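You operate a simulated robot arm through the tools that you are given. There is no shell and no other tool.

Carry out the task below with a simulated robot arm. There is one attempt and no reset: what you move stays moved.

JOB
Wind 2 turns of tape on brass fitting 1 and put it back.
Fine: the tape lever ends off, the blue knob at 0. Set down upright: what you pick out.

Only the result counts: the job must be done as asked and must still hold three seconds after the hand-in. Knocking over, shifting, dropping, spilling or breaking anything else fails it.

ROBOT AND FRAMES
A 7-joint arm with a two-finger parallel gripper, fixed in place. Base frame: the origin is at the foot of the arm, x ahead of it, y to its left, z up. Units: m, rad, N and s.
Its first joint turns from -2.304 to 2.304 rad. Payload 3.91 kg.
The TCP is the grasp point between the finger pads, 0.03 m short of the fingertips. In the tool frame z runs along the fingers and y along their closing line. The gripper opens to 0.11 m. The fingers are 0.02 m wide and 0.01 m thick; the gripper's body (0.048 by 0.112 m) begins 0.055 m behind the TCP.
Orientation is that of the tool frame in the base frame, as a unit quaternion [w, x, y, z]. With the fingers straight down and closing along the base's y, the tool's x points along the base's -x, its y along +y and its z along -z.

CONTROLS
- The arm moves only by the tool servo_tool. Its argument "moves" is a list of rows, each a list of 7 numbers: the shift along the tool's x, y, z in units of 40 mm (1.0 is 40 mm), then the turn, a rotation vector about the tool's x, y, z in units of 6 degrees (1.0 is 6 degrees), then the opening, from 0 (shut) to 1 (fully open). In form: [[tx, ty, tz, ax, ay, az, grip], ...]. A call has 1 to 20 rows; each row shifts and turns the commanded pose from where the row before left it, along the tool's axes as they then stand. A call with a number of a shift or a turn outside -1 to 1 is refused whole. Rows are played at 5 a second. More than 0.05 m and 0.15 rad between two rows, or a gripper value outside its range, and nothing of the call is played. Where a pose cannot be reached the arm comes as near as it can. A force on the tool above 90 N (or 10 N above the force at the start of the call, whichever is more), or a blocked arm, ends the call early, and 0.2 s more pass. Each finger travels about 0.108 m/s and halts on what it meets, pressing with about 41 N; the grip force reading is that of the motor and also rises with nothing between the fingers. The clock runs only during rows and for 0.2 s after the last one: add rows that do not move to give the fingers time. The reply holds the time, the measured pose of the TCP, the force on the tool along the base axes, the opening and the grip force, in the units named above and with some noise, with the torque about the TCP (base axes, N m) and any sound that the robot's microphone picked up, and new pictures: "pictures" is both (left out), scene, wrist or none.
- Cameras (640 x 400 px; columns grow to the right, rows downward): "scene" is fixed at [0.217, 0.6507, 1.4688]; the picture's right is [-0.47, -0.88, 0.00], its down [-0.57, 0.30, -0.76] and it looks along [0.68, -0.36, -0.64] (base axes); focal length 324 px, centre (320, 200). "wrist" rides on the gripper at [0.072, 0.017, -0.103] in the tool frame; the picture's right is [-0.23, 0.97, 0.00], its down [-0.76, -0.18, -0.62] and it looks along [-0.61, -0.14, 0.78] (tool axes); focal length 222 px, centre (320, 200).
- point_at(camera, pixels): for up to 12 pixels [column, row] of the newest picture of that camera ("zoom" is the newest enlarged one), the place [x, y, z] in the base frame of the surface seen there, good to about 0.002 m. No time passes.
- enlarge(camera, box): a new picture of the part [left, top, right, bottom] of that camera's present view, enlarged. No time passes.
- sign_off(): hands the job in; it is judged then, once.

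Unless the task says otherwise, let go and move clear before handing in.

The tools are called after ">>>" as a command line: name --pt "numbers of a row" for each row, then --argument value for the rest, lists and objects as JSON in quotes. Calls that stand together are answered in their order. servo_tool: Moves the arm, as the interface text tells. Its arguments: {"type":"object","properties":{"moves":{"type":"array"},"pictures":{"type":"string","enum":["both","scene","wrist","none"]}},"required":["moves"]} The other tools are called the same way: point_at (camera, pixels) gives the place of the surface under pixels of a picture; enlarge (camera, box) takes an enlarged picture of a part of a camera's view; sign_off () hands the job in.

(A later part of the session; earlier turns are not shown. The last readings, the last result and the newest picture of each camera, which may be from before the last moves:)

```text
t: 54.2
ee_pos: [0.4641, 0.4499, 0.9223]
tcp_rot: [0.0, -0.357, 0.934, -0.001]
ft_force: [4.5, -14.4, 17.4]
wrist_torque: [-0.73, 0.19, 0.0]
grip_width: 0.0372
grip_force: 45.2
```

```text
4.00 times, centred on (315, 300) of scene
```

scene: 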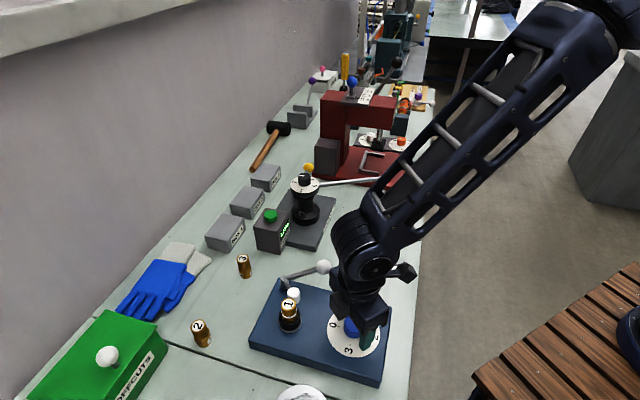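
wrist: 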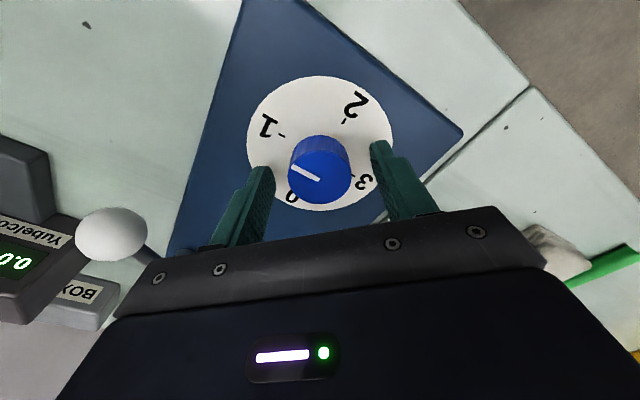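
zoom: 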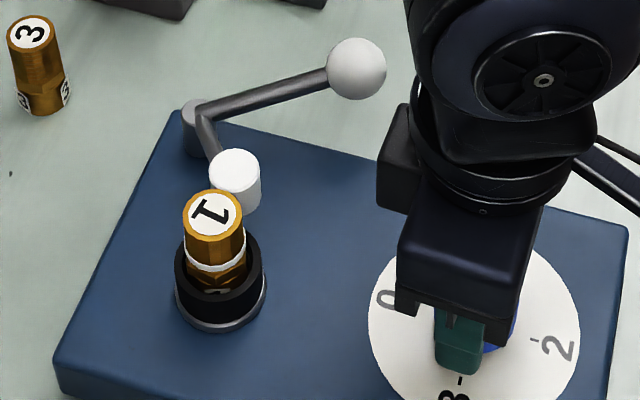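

>>> servo_tool --pt "0.006 -0.0145 -0.008 0 0 0 0.28" --pt "0 0 0 0 0 0.7 0.28" --pt "0 0 0 0 0 0.7 0.28" --pt "0 0 0 0 0 0.7 0.28" --pt "0 0 0 0 0 0.7 0.28" --pt "0 0 0 0 0 0.7 0.28" --pt "0 0 0 0 0 0 0.28" --pictures "none"

```text
t: 55.8
ee_pos: [0.4649, 0.4486, 0.9226]
tcp_rot: [-0.001, -0.181, 0.984, -0.001]
ft_force: [10.7, -11.2, 24.1]
wrist_torque: [-0.64, 0.17, 0.02]
grip_width: 0.0374
grip_force: 44.9
```

>>> servo_tool --pt "-0.007 -0.016 -0.01 0 0 0 0.28" --pt "0 0 0 0 0 0.695 0.28" --pt "0 0 0 0 0 0.695 0.28" --pt "0 0 0 0 0 0.695 0.28" --pt "0 0 0 0 0 0.695 0.28" --pt "0 0 0 0 0 0.695 0.28" --pt "0 0 0 0 0 0 0.28" --pt "0 0 0 0 0 0 0.28" --pictures "wrist"

>>> enlarge --camera "wrist" --box '[240, 110, 400, 210]'

>>> enlarge --camera "scene" --box '[250, 250, 380, 350]'

```text
t: 57.6
ee_pos: [0.4642, 0.4492, 0.9222]
tcp_rot: [0.0, -0.001, 1.0, 0.0]
ft_force: [-0.5, -7.8, 5.4]
wrist_torque: [-0.29, -0.25, -0.04]
grip_width: 0.0375
grip_force: 45.1
```

wrist: 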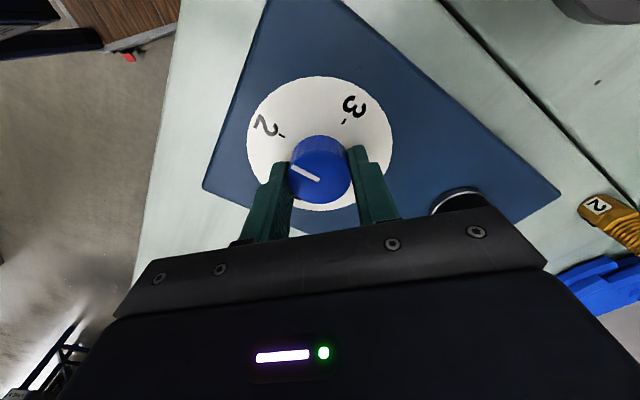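

```text
4.00 times, centred on (320, 160) of wrist
```

zoom: 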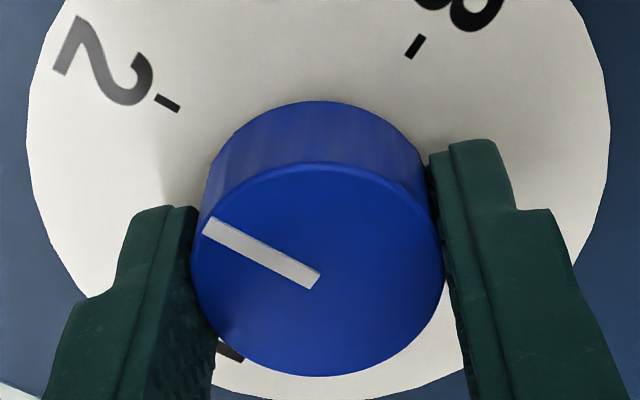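

```text
4.00 times, centred on (315, 300) of scene
```

zoom: 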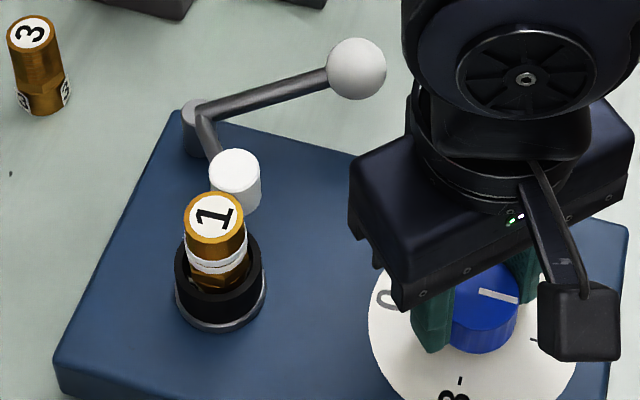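

The pointer is at 2 and the band on the fitting looks thicker. I'll release the knob, rise, and yaw back to swing the lever off.

>>> servo_tool --pt "0 0 0 0 0 0 0.4" --pt "0 0 0 0 0 0 0.6" --pt "0 0 0 0 0 0 0.6" --pt "0 0 -0.6 0 0 0 0.6" --pt "0 0 -0.95 0 0 -1 0.6" --pt "0 0 -0.95 0 0 -1 0.6" --pt "0 0 -0.95 0 0 -1 0.6" --pt "0 0 -0.5 0 0 -1 0.6" --pt "0 0 0 0 0 -1 0.6" --pt "0 0 0 0 0 -1 0.6" --pt "0 0 0 0 0 -1 0.6" --pt "0 0 0 0 0 -1 0.6" --pt "0 0 0 0 0 -1 0.6" --pt "0 0 0 0 0 -1 0.6" --pt "0 0 0 0 0 -1 0.6" --pt "0 0 0 0 0 -1 0.6" --pt "0 0 0 0 0 -1 0.6" --pt "0 0 0 0 0 -1 0.6" --pt "0 0 0 0 0 -1 0.6" --pt "0 0 0 0 0 0 0.6"

>>> enlarge --camera "scene" --box '[250, 250, 380, 350]'

>>> enlarge --camera "wrist" --box '[200, 30, 400, 155]'

```text
t: 61.8
ee_pos: [0.4652, 0.4488, 1.0804]
tcp_rot: [0.0, 0.708, -0.707, 0.0]
ft_force: [0.0, -0.3, -0.7]
wrist_torque: [-0.01, 0.02, 0.0]
grip_width: 0.066
grip_force: 0.2
```

scene: 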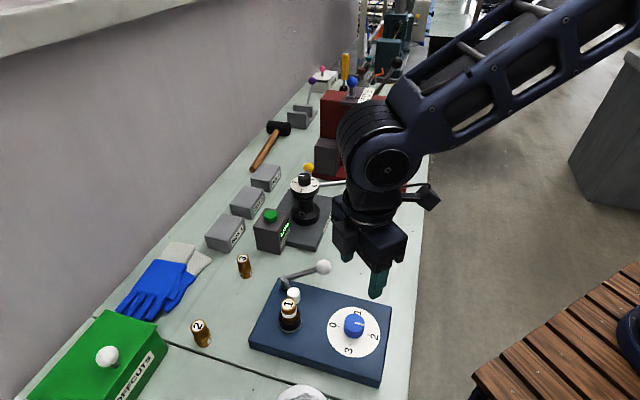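
wrist: 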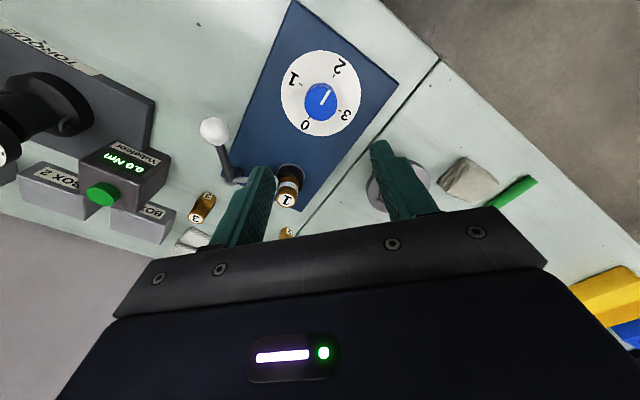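

```text
4.00 times, centred on (315, 300) of scene
```

zoom: 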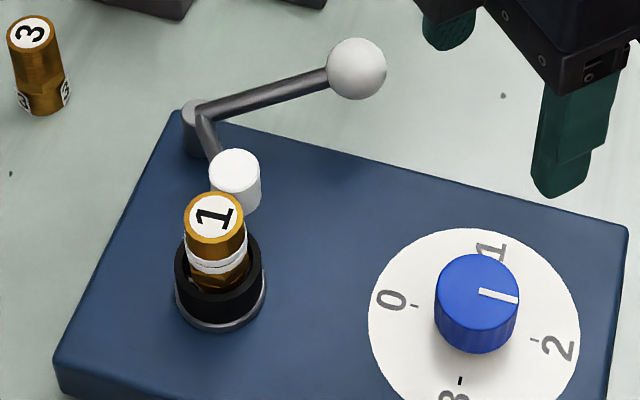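

```text
3.20 times, centred on (300, 92) of wrist
```

zoom: 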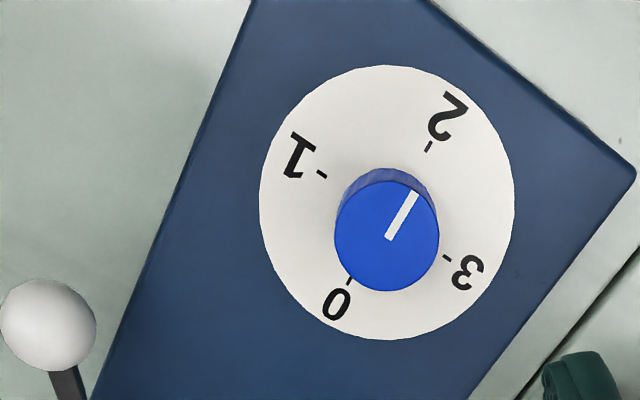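

The knob is at 2. I'll zoom on the fitting to count the tape bands.

>>> enlarge --camera "scene" --box '[272, 290, 312, 335]'

>>> enlarge --camera "wrist" --box '[260, 155, 320, 215]'

>>> point_at --camera "wrist" --pixels '[[215, 130], [208, 130], [222, 130], [215, 123], [215, 138]]'

>>> point_at --camera "scene" --pixels '[[324, 267], [321, 267], [327, 267], [324, 264], [324, 270]]'

```text
8.89 times, centred on (292, 312) of scene
```

zoom: 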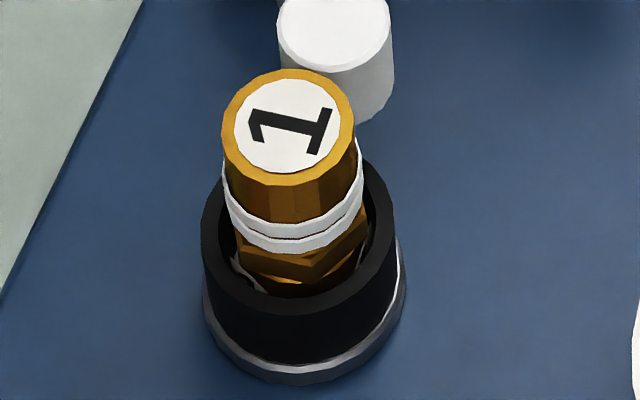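

```text
6.67 times, centred on (290, 185) of wrist
```

zoom: 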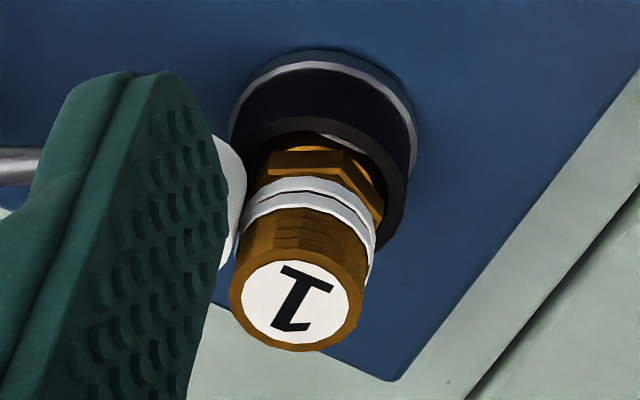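

```text
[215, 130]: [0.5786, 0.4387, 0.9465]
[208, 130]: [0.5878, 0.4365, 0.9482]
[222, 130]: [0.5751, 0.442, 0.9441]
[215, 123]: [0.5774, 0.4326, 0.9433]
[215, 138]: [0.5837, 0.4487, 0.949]
```

```text
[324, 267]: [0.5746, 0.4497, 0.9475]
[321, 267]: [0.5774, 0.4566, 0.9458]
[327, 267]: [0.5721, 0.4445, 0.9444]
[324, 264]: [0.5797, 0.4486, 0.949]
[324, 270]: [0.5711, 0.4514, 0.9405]
```

Two tape bands are clearly visible on the fitting. Next I'll go above the ball, now at about (0.585, 0.444), to swing the lever off.

>>> servo_tool --pt "0.03 -0.745 0 0 0 0 0.5" --pt "0.03 -0.745 0 0 0 0 0.5" --pt "0.03 -0.745 0 0 0 0 0.5" --pt "0.03 -0.745 0 0 0 0 0.5" --pt "0 0 0 0 0 0 0.5" --pt "0 0 0 0 0 0 0.5" --pictures "wrist"

>>> enlarge --camera "wrist" --box '[240, 70, 400, 170]'

```text
t: 63.2
ee_pos: [0.5864, 0.4456, 1.0792]
tcp_rot: [0.0, 0.708, -0.706, 0.0]
ft_force: [0.4, -0.3, 0.1]
wrist_torque: [-0.02, 0.0, 0.04]
grip_width: 0.0552
grip_force: 0.0
```

wrist: 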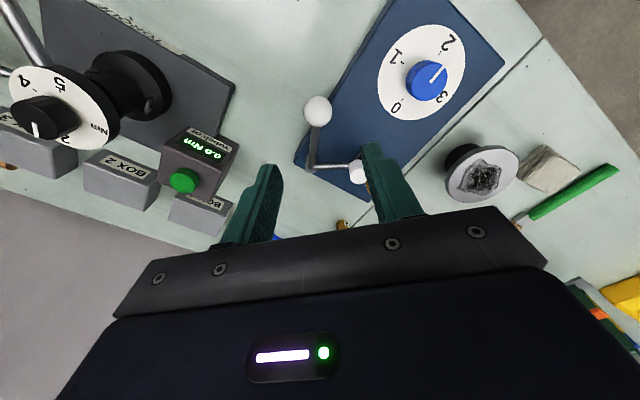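

```text
4.00 times, centred on (320, 120) of wrist
```

zoom: 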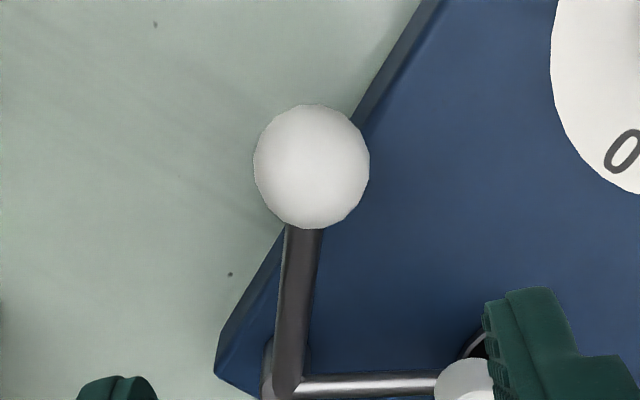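

>>> servo_tool --pt "0 -0.07 0.8 0 0 0 0.5" --pt "0 0 0.85 0 0 0 0.5" --pt "0 0 0.85 0 0 0 0.5" --pt "0 0 0.78 0 0 0 0.5" --pt "0 0 0 0 0 0 0.5" --pt "0 0 0 0 0 0 0.33" --pt "0 0 0 0 0 0 0.33" --pictures "wrist"

>>> enlarge --camera "wrist" --box '[220, 100, 420, 225]'

```text
t: 64.8
ee_pos: [0.5882, 0.4447, 0.9476]
tcp_rot: [0.001, 0.708, -0.706, 0.0]
ft_force: [-0.5, 0.0, -1.3]
wrist_torque: [0.01, -0.01, -0.07]
grip_width: 0.0362
grip_force: 0.1
```

wrist: 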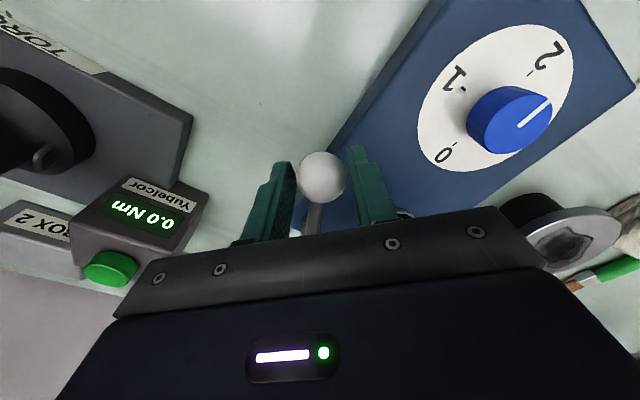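

```text
3.20 times, centred on (320, 162) of wrist
```

zoom: 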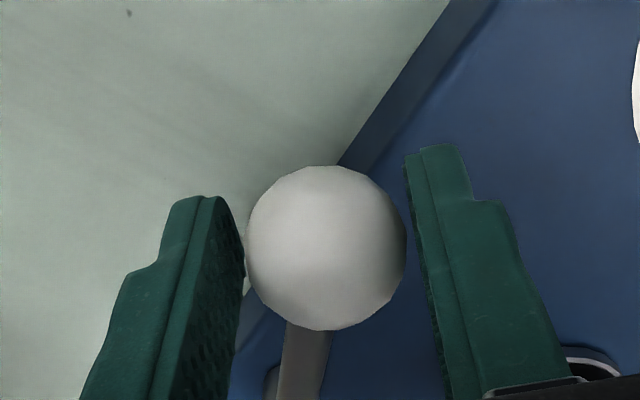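

The ball is in the fork again. I'll push it back toward +x along the arc to the off position.

>>> servo_tool --pt "0.0475 -0.175 0 0 0 0 0.33" --pt "0.03 -0.18 0 0 0 0 0.33" --pt "0.015 -0.18 0 0 0 0 0.33" --pt "0 -0.18 0 0 0 0 0.33" --pt "-0.015 -0.18 0 0 0 0 0.33" --pt "-0.0325 -0.18 0 0 0 0 0.33" --pt "-0.0475 -0.175 0 0 0 0 0.33" --pt "0 0 0 0 0 0 0.33"

>>> enlarge --camera "scene" --box '[240, 230, 370, 330]'

```text
t: 66.6
ee_pos: [0.6367, 0.4461, 0.9488]
tcp_rot: [0.0, 0.708, -0.706, 0.001]
ft_force: [0.6, -0.3, -0.7]
wrist_torque: [0.0, -0.01, 0.0]
grip_width: 0.0365
grip_force: 0.5
```

scene: 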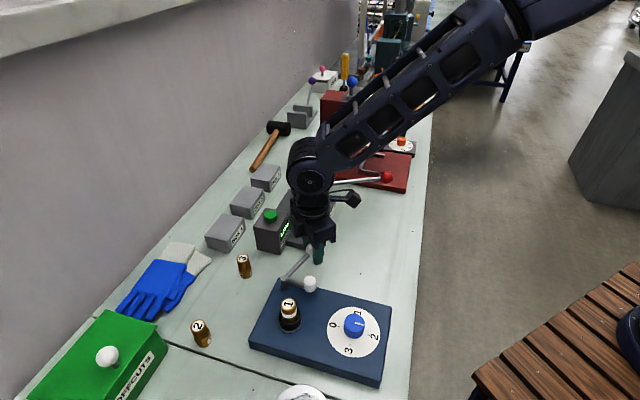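
wrist: 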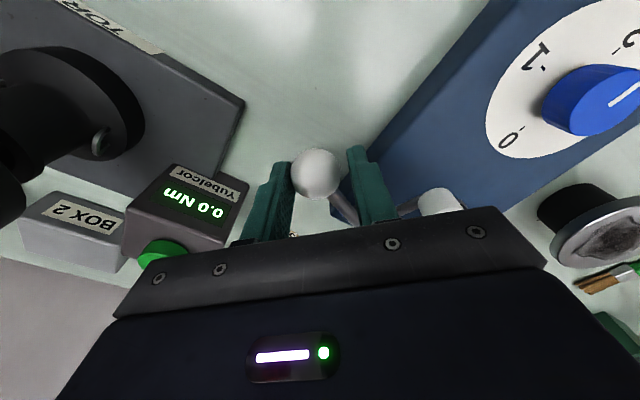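

```text
4.00 times, centred on (305, 280) of scene
```

zoom: 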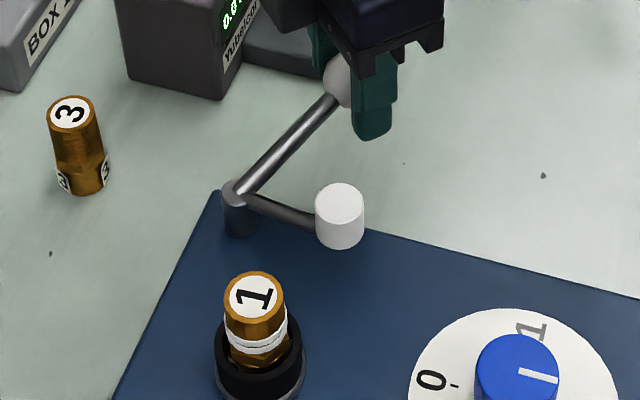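

The lever is nearly back at its starting angle. I'll push a few mm more to be sure it's fully off, watching the force.

>>> servo_tool --pt "-0.03 -0.085 0 0 0 0 0.33" --pt "-0.03 -0.085 0 0 0 0 0.33" --pt "0 0 0 0 0 0 0.33" --pictures "none"

>>> enlarge --camera "wrist" --box '[220, 100, 420, 225]'

>>> enlarge --camera "scene" --box '[240, 230, 370, 330]'

```text
t: 67.4
ee_pos: [0.6439, 0.4477, 0.9481]
tcp_rot: [0.0, 0.708, -0.706, 0.0]
ft_force: [-0.1, 1.2, -0.4]
wrist_torque: [-0.02, 0.02, 0.04]
grip_width: 0.0362
grip_force: 0.1
```

```text
3.20 times, centred on (320, 162) of wrist
```

zoom: 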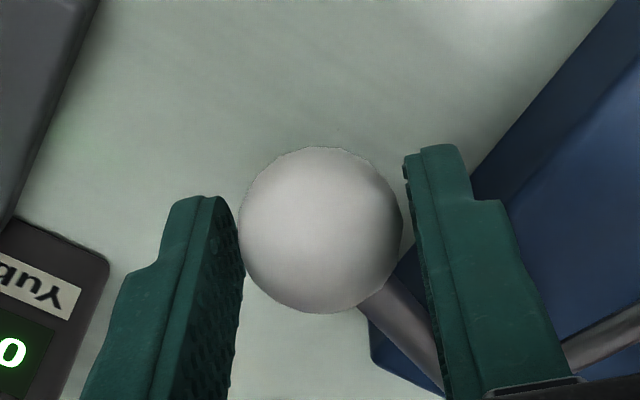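

```text
4.00 times, centred on (305, 280) of scene
```

zoom: 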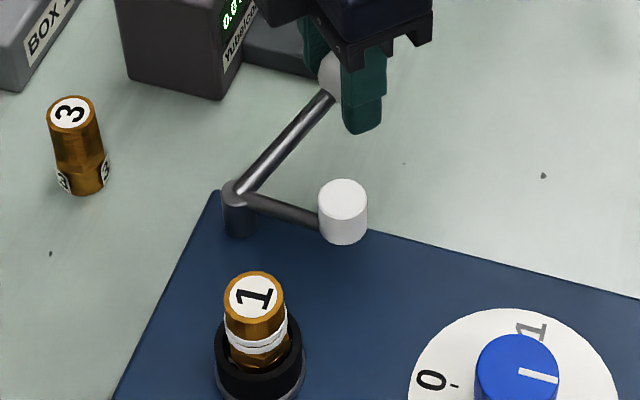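

>>> servo_tool --pt "-0.02 -0.05 0 0 0 0 0.33" --pt "-0.02 -0.05 0 0 0 0 0.33" --pt "0 0 0 0 0 0 0.33" --pictures "none"

>>> enlarge --camera "scene" --box '[240, 230, 370, 330]'

```text
t: 68.2
ee_pos: [0.6469, 0.4493, 0.9485]
tcp_rot: [0.0, 0.708, -0.706, 0.0]
ft_force: [-3.9, -1.2, 1.1]
wrist_torque: [-0.04, 0.08, -0.01]
grip_width: 0.0386
grip_force: 2.7
```

```text
4.00 times, centred on (305, 280) of scene
```

zoom: 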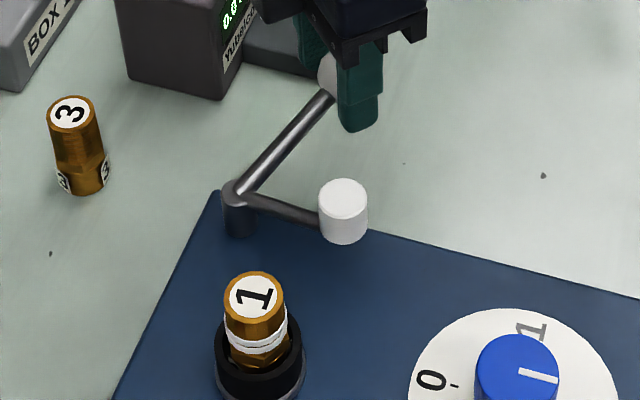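

The force is -3.9 N with the lever unmoved, so the off stop is reached. I'll back off, open and rise clear.

>>> servo_tool --pt "0.02 0.1 0 0 0 0 0.4" --pt "0 0 0 0 0 0 0.5" --pt "0 0 0 0 0 0 0.5" --pt "0 0 -0.5 0 0 0 0.5" --pt "0 0 -0.9 0 0 0 0.5" --pt "0 0 -0.95 0 0 0 0.5" --pt "0 0 -0.95 0 0 0 0.5" --pt "0 0 0 0 0 0 0.5"

>>> enlarge --camera "scene" --box '[240, 230, 370, 330]'

>>> enlarge --camera "scene" --box '[272, 290, 312, 335]'

>>> point_at --camera "zoom" --pixels '[[290, 200], [290, 228], [290, 238], [290, 245], [290, 262], [290, 130], [330, 215], [330, 235], [250, 205], [250, 225], [310, 270], [290, 285]]'

```text
t: 70.0
ee_pos: [0.6459, 0.4486, 1.0817]
tcp_rot: [0.001, 0.708, -0.706, 0.001]
ft_force: [0.6, -0.3, -0.5]
wrist_torque: [-0.03, 0.02, -0.03]
grip_width: 0.0549
grip_force: 0.0
```

scene: 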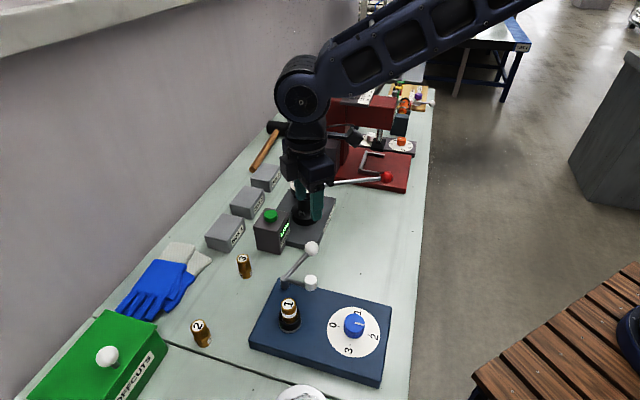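
wrist: 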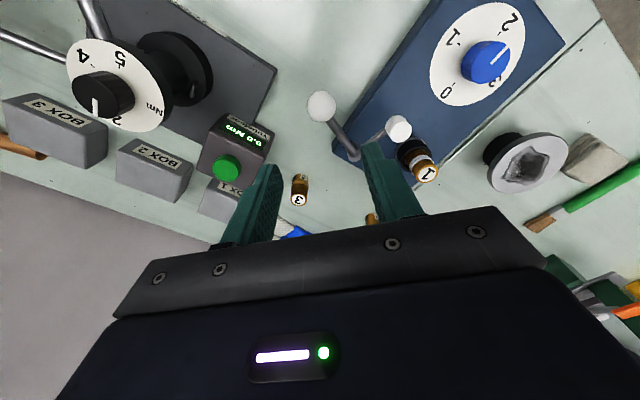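

```text
4.00 times, centred on (305, 280) of scene
```

zoom: 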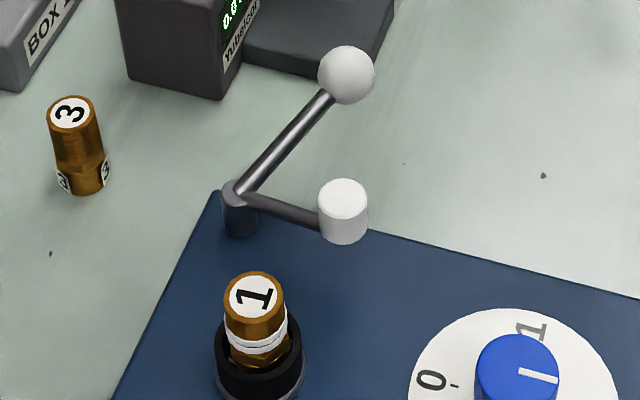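

```text
8.89 times, centred on (292, 312) of scene
```

zoom: 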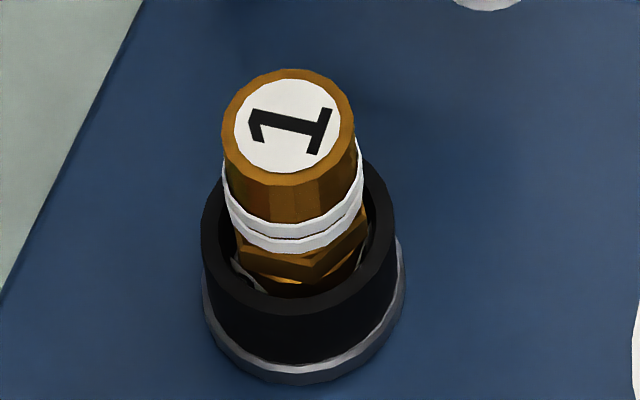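

```text
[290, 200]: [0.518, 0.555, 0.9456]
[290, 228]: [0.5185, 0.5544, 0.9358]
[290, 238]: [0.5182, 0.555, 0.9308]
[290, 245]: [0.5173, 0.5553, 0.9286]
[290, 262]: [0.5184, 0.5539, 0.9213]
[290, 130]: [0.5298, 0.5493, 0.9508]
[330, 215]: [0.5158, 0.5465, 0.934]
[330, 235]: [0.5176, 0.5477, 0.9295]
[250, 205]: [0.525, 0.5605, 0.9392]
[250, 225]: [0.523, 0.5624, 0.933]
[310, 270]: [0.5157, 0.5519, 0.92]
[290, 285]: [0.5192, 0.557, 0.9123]
```

The lever is back at off and the two bands sit at z≈0.925–0.938. I'll lift the fitting out first, gripping only its top above the tape, so I move over the cup and yaw +90° to the original orientation.

>>> servo_tool --pt "-0.625 0.709 0 0 0 0 0.5" --pt "-0.625 0.709 0 0 0 0 0.5" --pt "-0.625 0.709 0 0 0 0 0.5" --pt "-0.625 0.709 0 0 0 0 0.5" --pt "0 0 0 0 0 1 0.5" --pt "0 0 0 0 0 1 0.5" --pt "0 0 0 0 0 1 0.5" --pt "0 0 0 0 0 1 0.5" --pt "0 0 0 0 0 1 0.5" --pt "0 0 0 0 0 1 0.5" --pt "0 0 0 0 0 1 0.5" --pt "0 0 0 0 0 1 0.5" --pt "0 0 0 0 0 1 0.5" --pt "0 0 0 0 0 1 0.5" --pt "0 0 0 0 0 1 0.5" --pt "0 0 0 0 0 1 0.5" --pt "0 0 0 0 0 1 0.5" --pt "0 0 0 0 0 1 0.5" --pt "0 0 0 0 0 1 0.5" --pt "0 0 0 0 0 0 0.5"

>>> enlarge --camera "wrist" --box '[256, 80, 384, 160]'

```text
t: 74.2
ee_pos: [0.5295, 0.5475, 1.081]
tcp_rot: [0.0, -0.001, 1.0, 0.0]
ft_force: [0.1, 0.4, -1.1]
wrist_torque: [0.04, 0.0, -0.01]
grip_width: 0.0551
grip_force: 0.0
```

scene: 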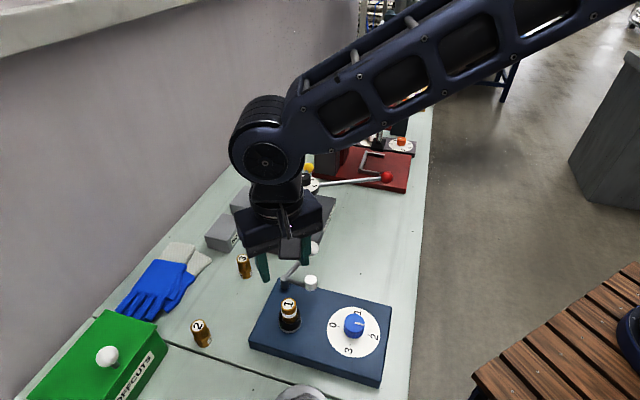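
wrist: 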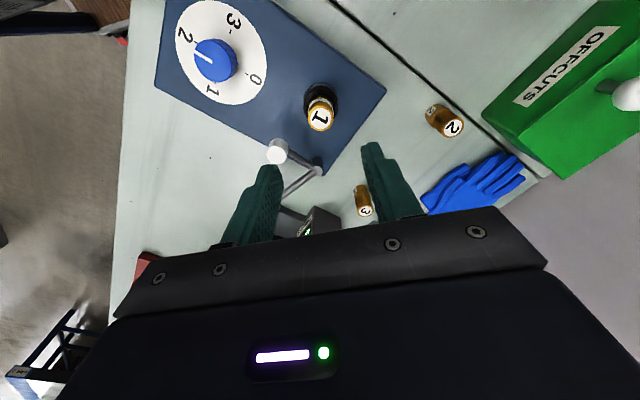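

```text
5.00 times, centred on (320, 120) of wrist
```

zoom: 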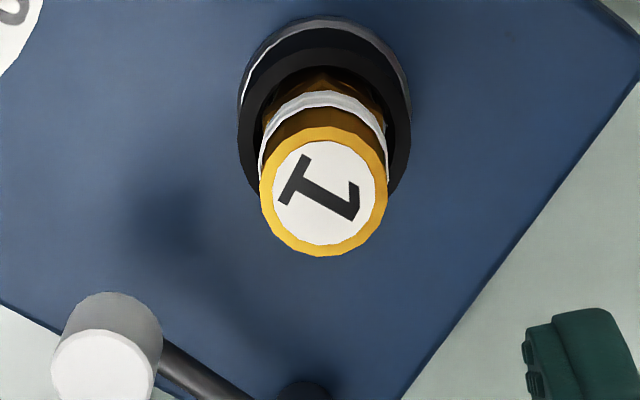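

The fitting top is at (320.7,118.3), so I need to move +x about 2.5 mm. Then I'll descend to TCP z≈0.9695, with the fingertips just above the tape.

>>> servo_tool --pt "-0.065 0.01 0.7 0 0 0 0.5" --pt "0 0 0.8 0 0 0 0.5" --pt "0 0 0.8 0 0 0 0.5" --pt "0 0 0.48 0 0 0 0.5" --pt "0 0 0 0 0 0 0.5" --pt "0 0 0 0 0 0 0.5"

>>> enlarge --camera "wrist" --box '[240, 110, 400, 210]'

>>> enlarge --camera "scene" --box '[258, 280, 322, 340]'

```text
t: 75.6
ee_pos: [0.5327, 0.5487, 0.9681]
tcp_rot: [0.0, -0.001, 1.0, -0.001]
ft_force: [0.4, -0.1, 0.4]
wrist_torque: [-0.02, 0.01, 0.01]
grip_width: 0.0552
grip_force: 0.1
```

scene: 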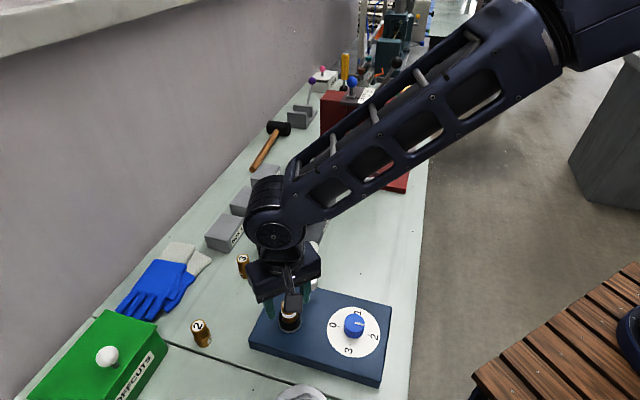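
wrist: 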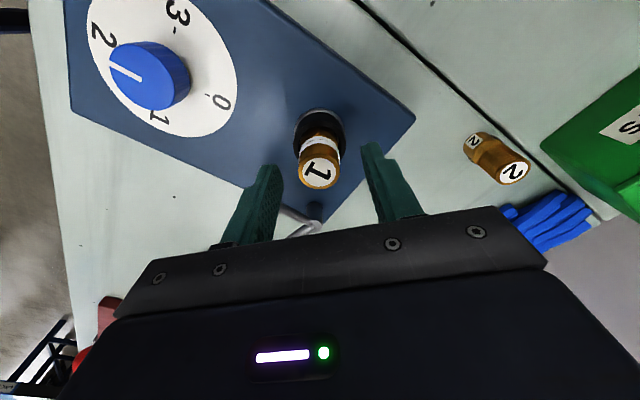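

```text
4.00 times, centred on (320, 160) of wrist
```

zoom: 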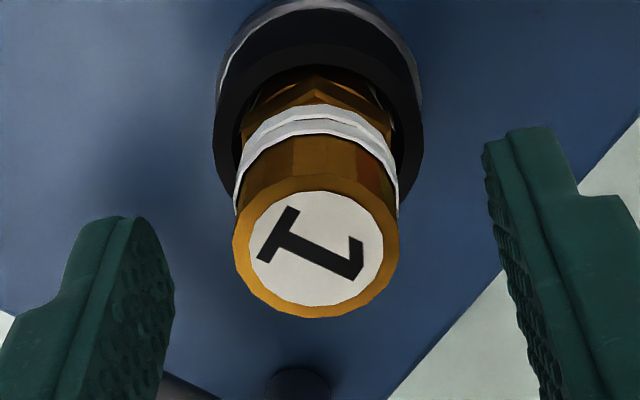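

```text
6.67 times, centred on (290, 310) of scene
```

zoom: 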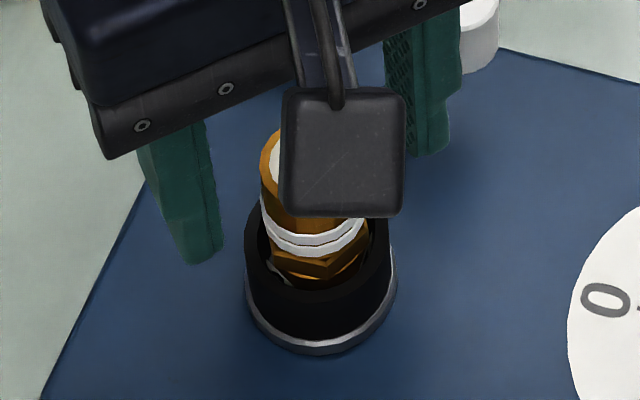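

The fitting is about 1 mm off in both directions. I'll trim, raise 1.5 mm to clear the tape, and close.

>>> servo_tool --pt "0.03 -0.02 -0.035 0 0 0 0.5" --pt "0 0 0 0 0 0 0.4" --pt "0 0 0 0 0 0 0.3" --pt "0 0 0 0 0 0 0.2" --pt "0 0 0 0 0 0 0.2" --pt "0 0 0 0 0 0 0.2" --pictures "wrist"

>>> enlarge --camera "wrist" --box '[240, 110, 400, 210]'

```text
t: 77.0
ee_pos: [0.5321, 0.5485, 0.9709]
tcp_rot: [0.0, -0.001, 1.0, 0.0]
ft_force: [0.1, -0.3, 0.7]
wrist_torque: [-0.09, 0.01, 0.01]
grip_width: 0.0259
grip_force: 40.2
```

wrist: 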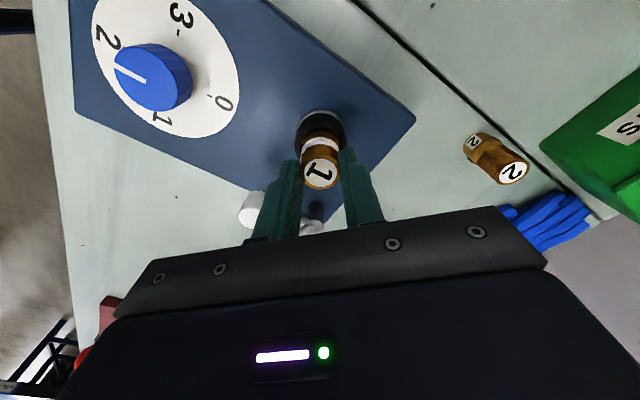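

```text
4.00 times, centred on (320, 160) of wrist
```

zoom: 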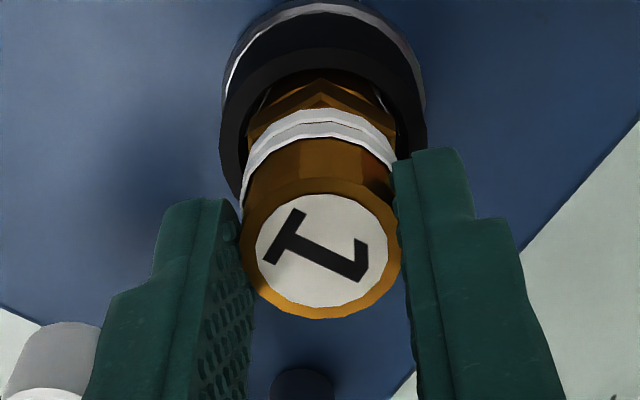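

Gripped near the top (width 0.0259, 40 N) with the tape clear of the fingers. I'll lift slowly out of the cup.

>>> servo_tool --pt "0 0 -0.2 0 0 0 0.2" --pt "0 0 -0.3 0 0 0 0.2" --pt "0 0 -0.4 0 0 0 0.2" --pt "0 0 -0.4 0 0 0 0.2" --pt "0 0 -0.3 0 0 0 0.2" --pt "0 0 0 0 0 0 0.2"

>>> enlarge --camera "wrist" --box '[240, 90, 400, 190]'

>>> enlarge --camera "scene" --box '[250, 260, 330, 330]'

```text
t: 78.4
ee_pos: [0.5299, 0.5484, 1.0365]
tcp_rot: [0.0, -0.002, 1.0, 0.0]
ft_force: [-0.3, 0.4, -1.2]
wrist_torque: [0.02, 0.0, 0.02]
grip_width: 0.0257
grip_force: 40.5
```

scene: 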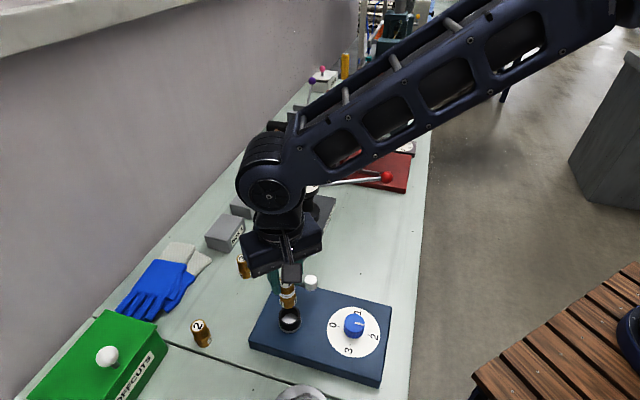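
wrist: 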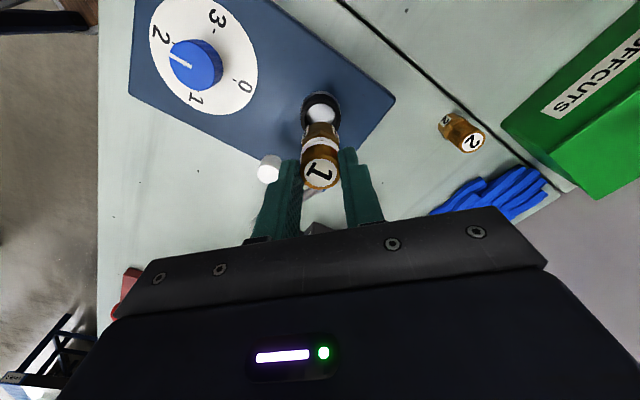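

```text
4.00 times, centred on (320, 140) of wrist
```

zoom: 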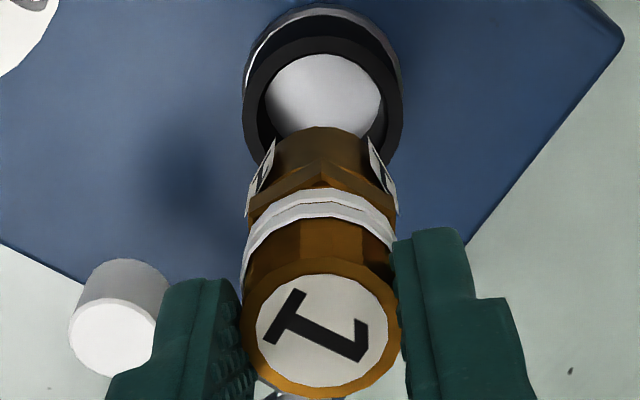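

```text
5.71 times, centred on (290, 295) of scene
```

zoom: 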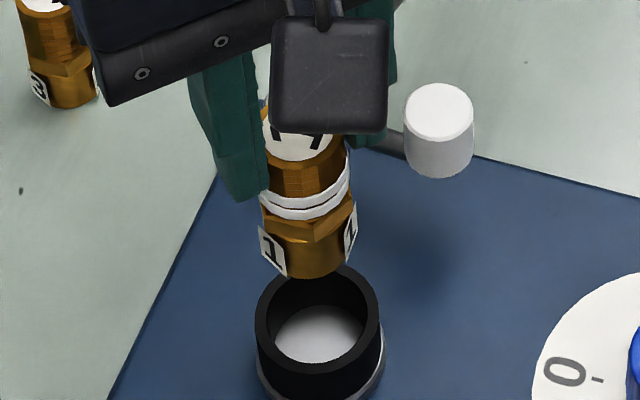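

The fitting is out of the cup, upright, with both bands intact. I'll carry it back above its original place at (0.667, 0.656).

>>> servo_tool --pt "-0.68 0.54 0 0 0 0 0.2" --pt "-0.68 0.54 0 0 0 0 0.2" --pt "-0.68 0.54 0 0 0 0 0.2" --pt "-0.68 0.54 0 0 0 0 0.2" --pt "-0.68 0.54 0 0 0 0 0.2" --pt "0 0 0 0 0 0 0.2" --pt "0 0 0 0 0 0 0.2"

```text
t: 80.0
ee_pos: [0.6671, 0.6559, 1.0375]
tcp_rot: [0.0, -0.001, 1.0, -0.001]
ft_force: [0.6, -0.7, -1.3]
wrist_torque: [-0.02, 0.0, 0.02]
grip_width: 0.0259
grip_force: 40.9
```

scene: 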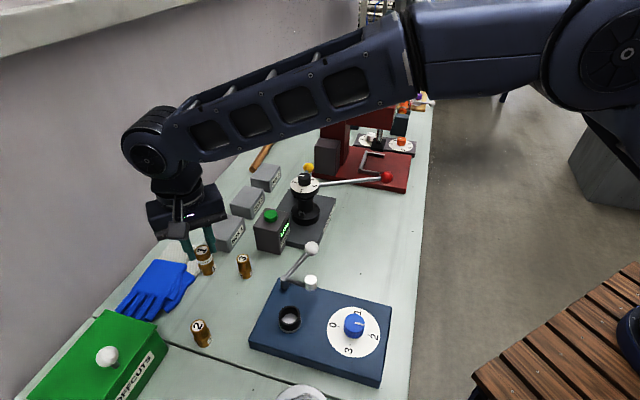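
wrist: 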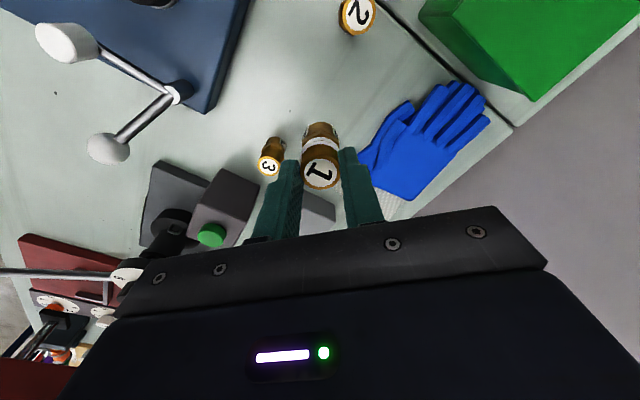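

I'm above the original spot at (0.667, 0.656). I'll lower to about 2 mm above the table, then creep.

>>> servo_tool --pt "0 0 0.7 0 0 0 0.2" --pt "0 0 0.7 0 0 0 0.2" --pt "0 0 0.7 0 0 0 0.2" --pt "0 0 0.35 0 0 0 0.2" --pt "0 0 0.15 0 0 0 0.2" --pt "0 0 0 0 0 0 0.2"

>>> enlarge --camera "scene" --box '[180, 260, 260, 320]'

```text
t: 81.4
ee_pos: [0.6672, 0.6573, 0.9313]
tcp_rot: [0.0, -0.002, 1.0, 0.0]
ft_force: [0.6, -0.8, -1.3]
wrist_torque: [0.0, 0.0, 0.0]
grip_width: 0.0259
grip_force: 40.8
```

scene: 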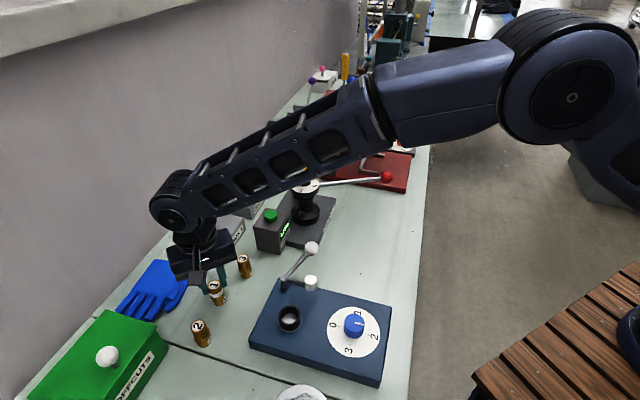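
wrist: 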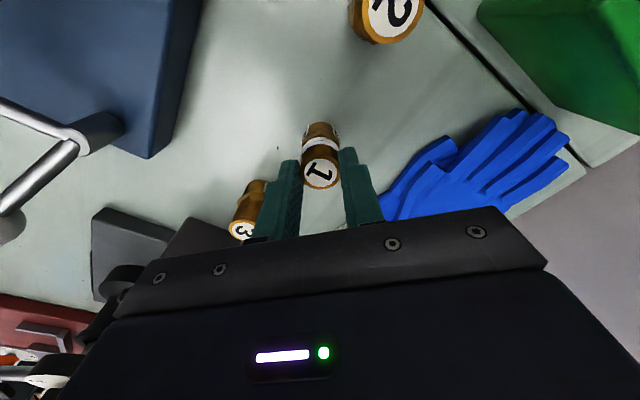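

```text
6.67 times, centred on (220, 290) of scene
```

zoom: 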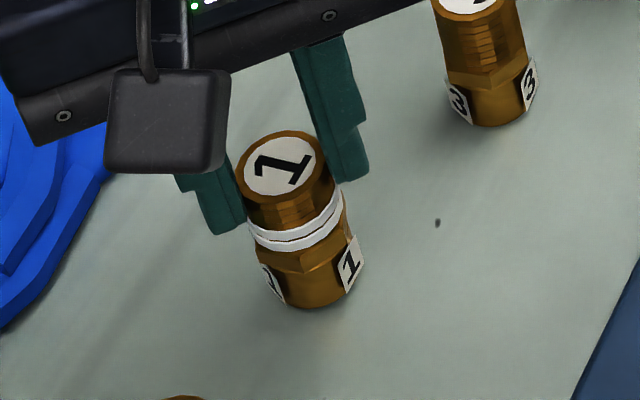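

Fitting top now at scene px (214,285) versus (214.6,286) originally, so it's just above its spot. Creeping down to contact.

>>> servo_tool --pt "0 0 0.03 0 0 0 0.2" --pt "0 0 0 0 0 0 0.2" --pictures "none"

```text
t: 82.0
ee_pos: [0.667, 0.6563, 0.931]
tcp_rot: [0.0, -0.002, 1.0, -0.001]
ft_force: [-0.8, 0.3, -1.0]
wrist_torque: [0.02, 0.01, -0.02]
grip_width: 0.0256
grip_force: 40.8
```

>>> servo_tool --pt "0 0 0.025 0 0 0 0.2" --pt "0 0 0 0 0 0 0.2" --pictures "none"

```text
t: 82.6
ee_pos: [0.6671, 0.6562, 0.9297]
tcp_rot: [0.0, -0.002, 1.0, -0.001]
ft_force: [0.5, 0.1, -1.4]
wrist_torque: [0.03, 0.01, -0.02]
grip_width: 0.0259
grip_force: 41.3
```

>>> servo_tool --pt "0 0 0.02 0 0 0 0.2" --pt "0 0 0 0 0 0 0.2" --pictures "none"

```text
t: 83.2
ee_pos: [0.6674, 0.6559, 0.9278]
tcp_rot: [0.0, -0.002, 1.0, 0.001]
ft_force: [0.1, 0.1, -2.0]
wrist_torque: [-0.02, 0.02, 0.0]
grip_width: 0.0258
grip_force: 41.0
```

>>> servo_tool --pt "0 0 0.02 0 0 0 0.2" --pt "0 0 0 0 0 0 0.2" --pictures "none"

```text
t: 83.8
ee_pos: [0.6666, 0.6558, 0.9296]
tcp_rot: [0.0, -0.002, 1.0, 0.0]
ft_force: [1.8, -1.5, 3.5]
wrist_torque: [-0.1, -0.11, 0.04]
grip_width: 0.0259
grip_force: 41.7
```

Contact with the table (Fz +3.5 N). I'll release gently and lift clear.

>>> servo_tool --pt "0 0 0 0 0 0 0.26" --pt "0 0 0 0 0 0 0.3" --pt "0 0 0 0 0 0 0.4" --pt "0 0 0 0 0 0 0.45" --pt "0 0 0 0 0 0 0.45"

>>> enlarge --camera "wrist" --box '[240, 100, 400, 200]'

>>> enlarge --camera "scene" --box '[180, 260, 260, 320]'

```text
t: 85.0
ee_pos: [0.6658, 0.6559, 0.9279]
tcp_rot: [0.0, -0.002, 1.0, 0.0]
ft_force: [0.0, 0.3, -0.9]
wrist_torque: [0.0, 0.01, 0.01]
grip_width: 0.0493
grip_force: 0.1
```

scene: 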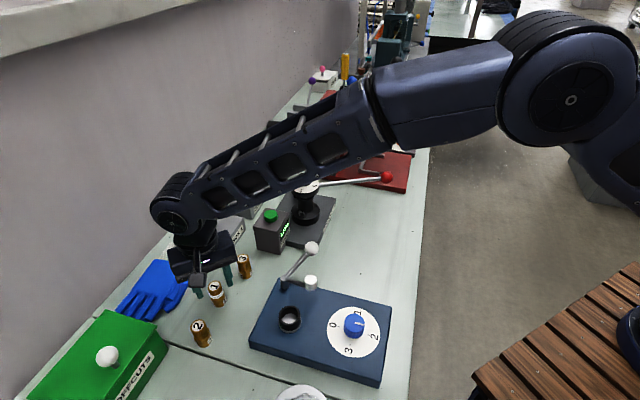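
wrist: 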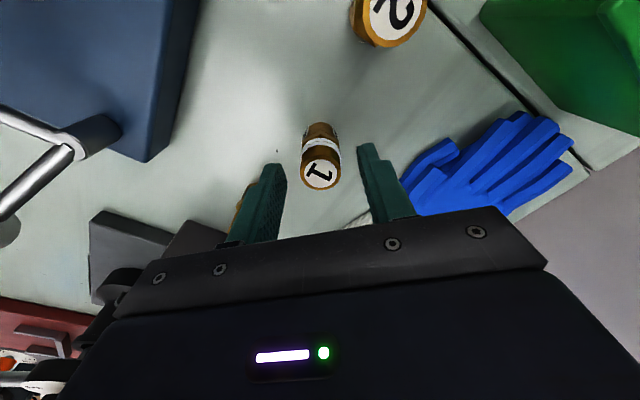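

```text
4.00 times, centred on (320, 150) of wrist
```

zoom: 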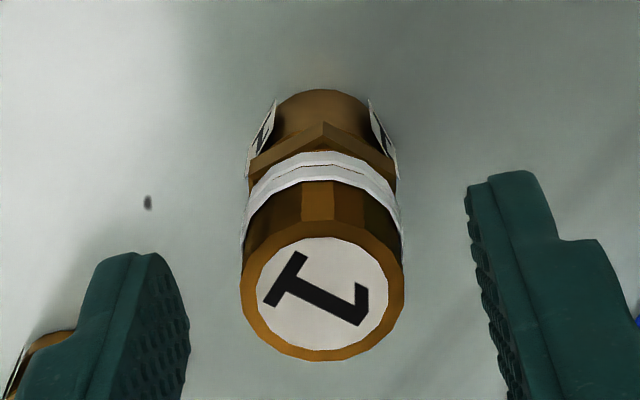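

```text
6.67 times, centred on (220, 290) of scene
```

zoom: 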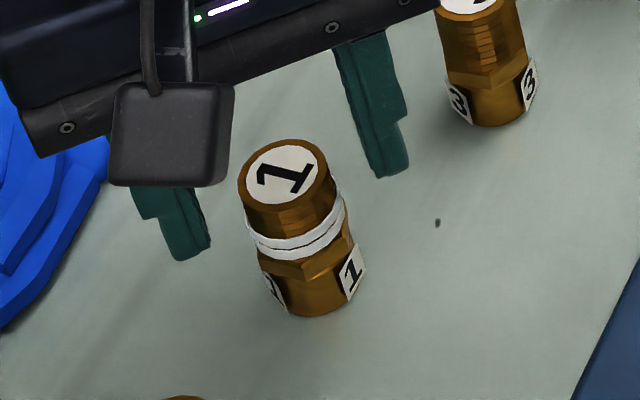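

Fitting 1 stands upright at its original place with two bands. Now I'll rise and go to the knob to return it to 0.

>>> servo_tool --pt "0 0 -0.5 0 0 0 0.45" --pt "0 0 -0.9 0 0 0 0.45" --pt "0 0 -0.95 0 0 0 0.45" --pt "0 0 -0.95 0 0 0 0.5" --pt "0.725 -0.737 0 0 0 0 0.6" --pt "0.725 -0.737 0 0 0 0 0.6" --pt "0.725 -0.737 0 0 0 0 0.6" --pt "0.725 -0.737 0 0 0 0 0.6" --pt "0.725 -0.737 0 0 0 0 0.6" --pt "0.725 -0.737 0 0 0 0 0.6" --pt "0.725 -0.737 0 0 0 0 0.6" --pt "0 0 0.7 0 0 0 0.6" --pt "0 0 0.7 0 0 0 0.6" --pt "0 0 0 0 0 0 0.6" --pt "0 0 0 0 0 0 0.6"

>>> enlarge --camera "wrist" --box '[240, 80, 400, 180]'

```text
t: 88.2
ee_pos: [0.4634, 0.4514, 1.004]
tcp_rot: [0.0, -0.002, 1.0, 0.001]
ft_force: [0.8, 0.4, 0.0]
wrist_torque: [0.01, 0.0, 0.01]
grip_width: 0.066
grip_force: 0.0
```

scene: 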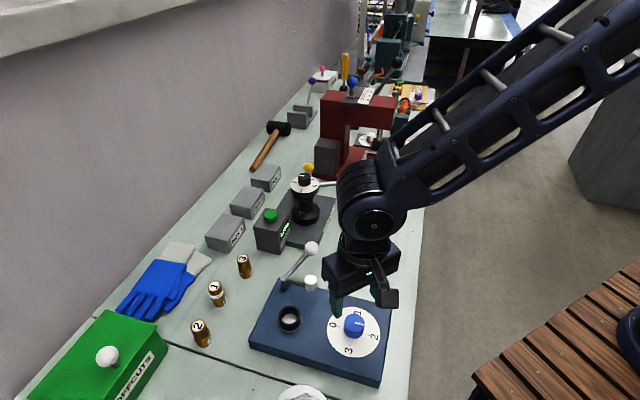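
wrist: 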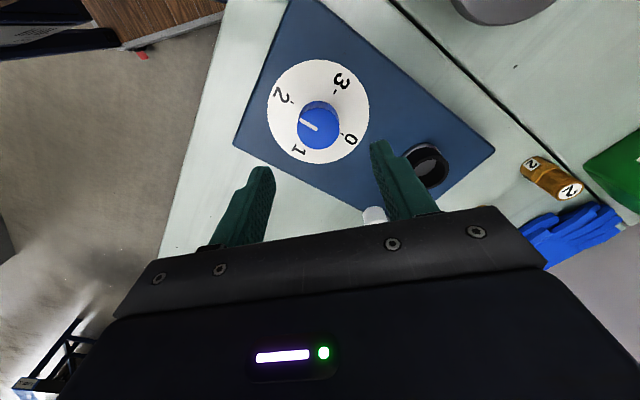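

```text
4.00 times, centred on (320, 130) of wrist
```

zoom: 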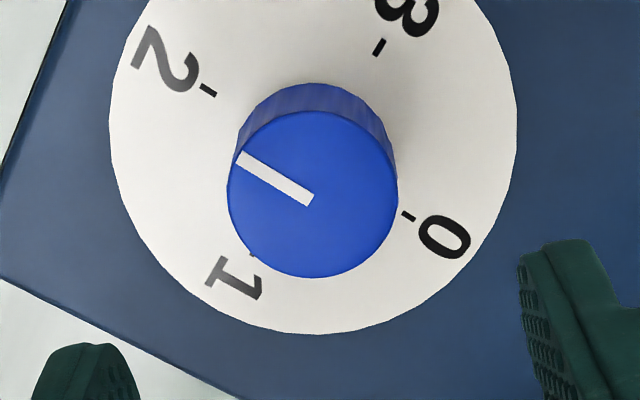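

The knob is still at 2 and roughly under the TCP. I'll trim y by -2 mm, descend around it, then grip.

>>> servo_tool --pt "0 -0.05 0.65 0 0 0 0.6" --pt "0 0 0.7 0 0 0 0.6" --pt "0 0 0.7 0 0 0 0.6" --pt "0 0 0 0 0 0 0.6" --pt "0 0 0 0 0 0 0.45" --pt "0 0 0 0 0 0 0.28" --pt "0 0 0 0 0 0 0.28" --pt "0 0 0 0 0 0 0.28" --pictures "wrist"

>>> enlarge --camera "wrist" --box '[240, 110, 400, 210]'

```text
t: 90.0
ee_pos: [0.4645, 0.4487, 0.9224]
tcp_rot: [0.0, -0.001, 1.0, 0.0]
ft_force: [1.6, 13.2, -7.5]
wrist_torque: [0.58, -0.72, 0.01]
grip_width: 0.0373
grip_force: 44.7
```

wrist: 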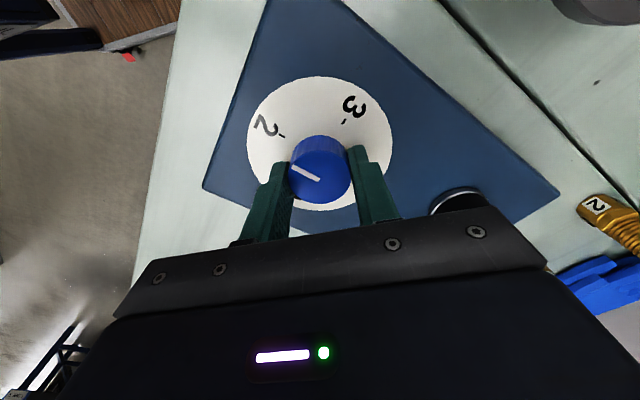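

```text
4.00 times, centred on (320, 160) of wrist
```

zoom: 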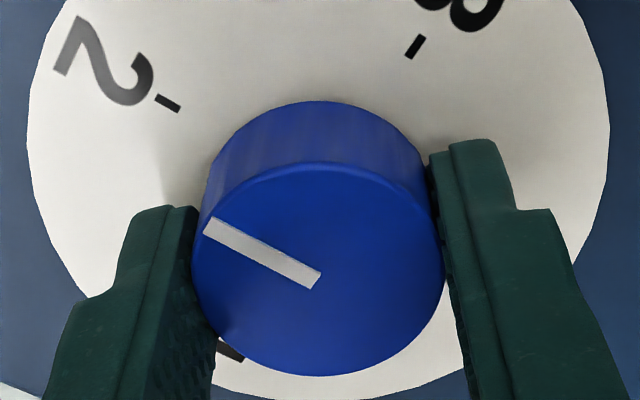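

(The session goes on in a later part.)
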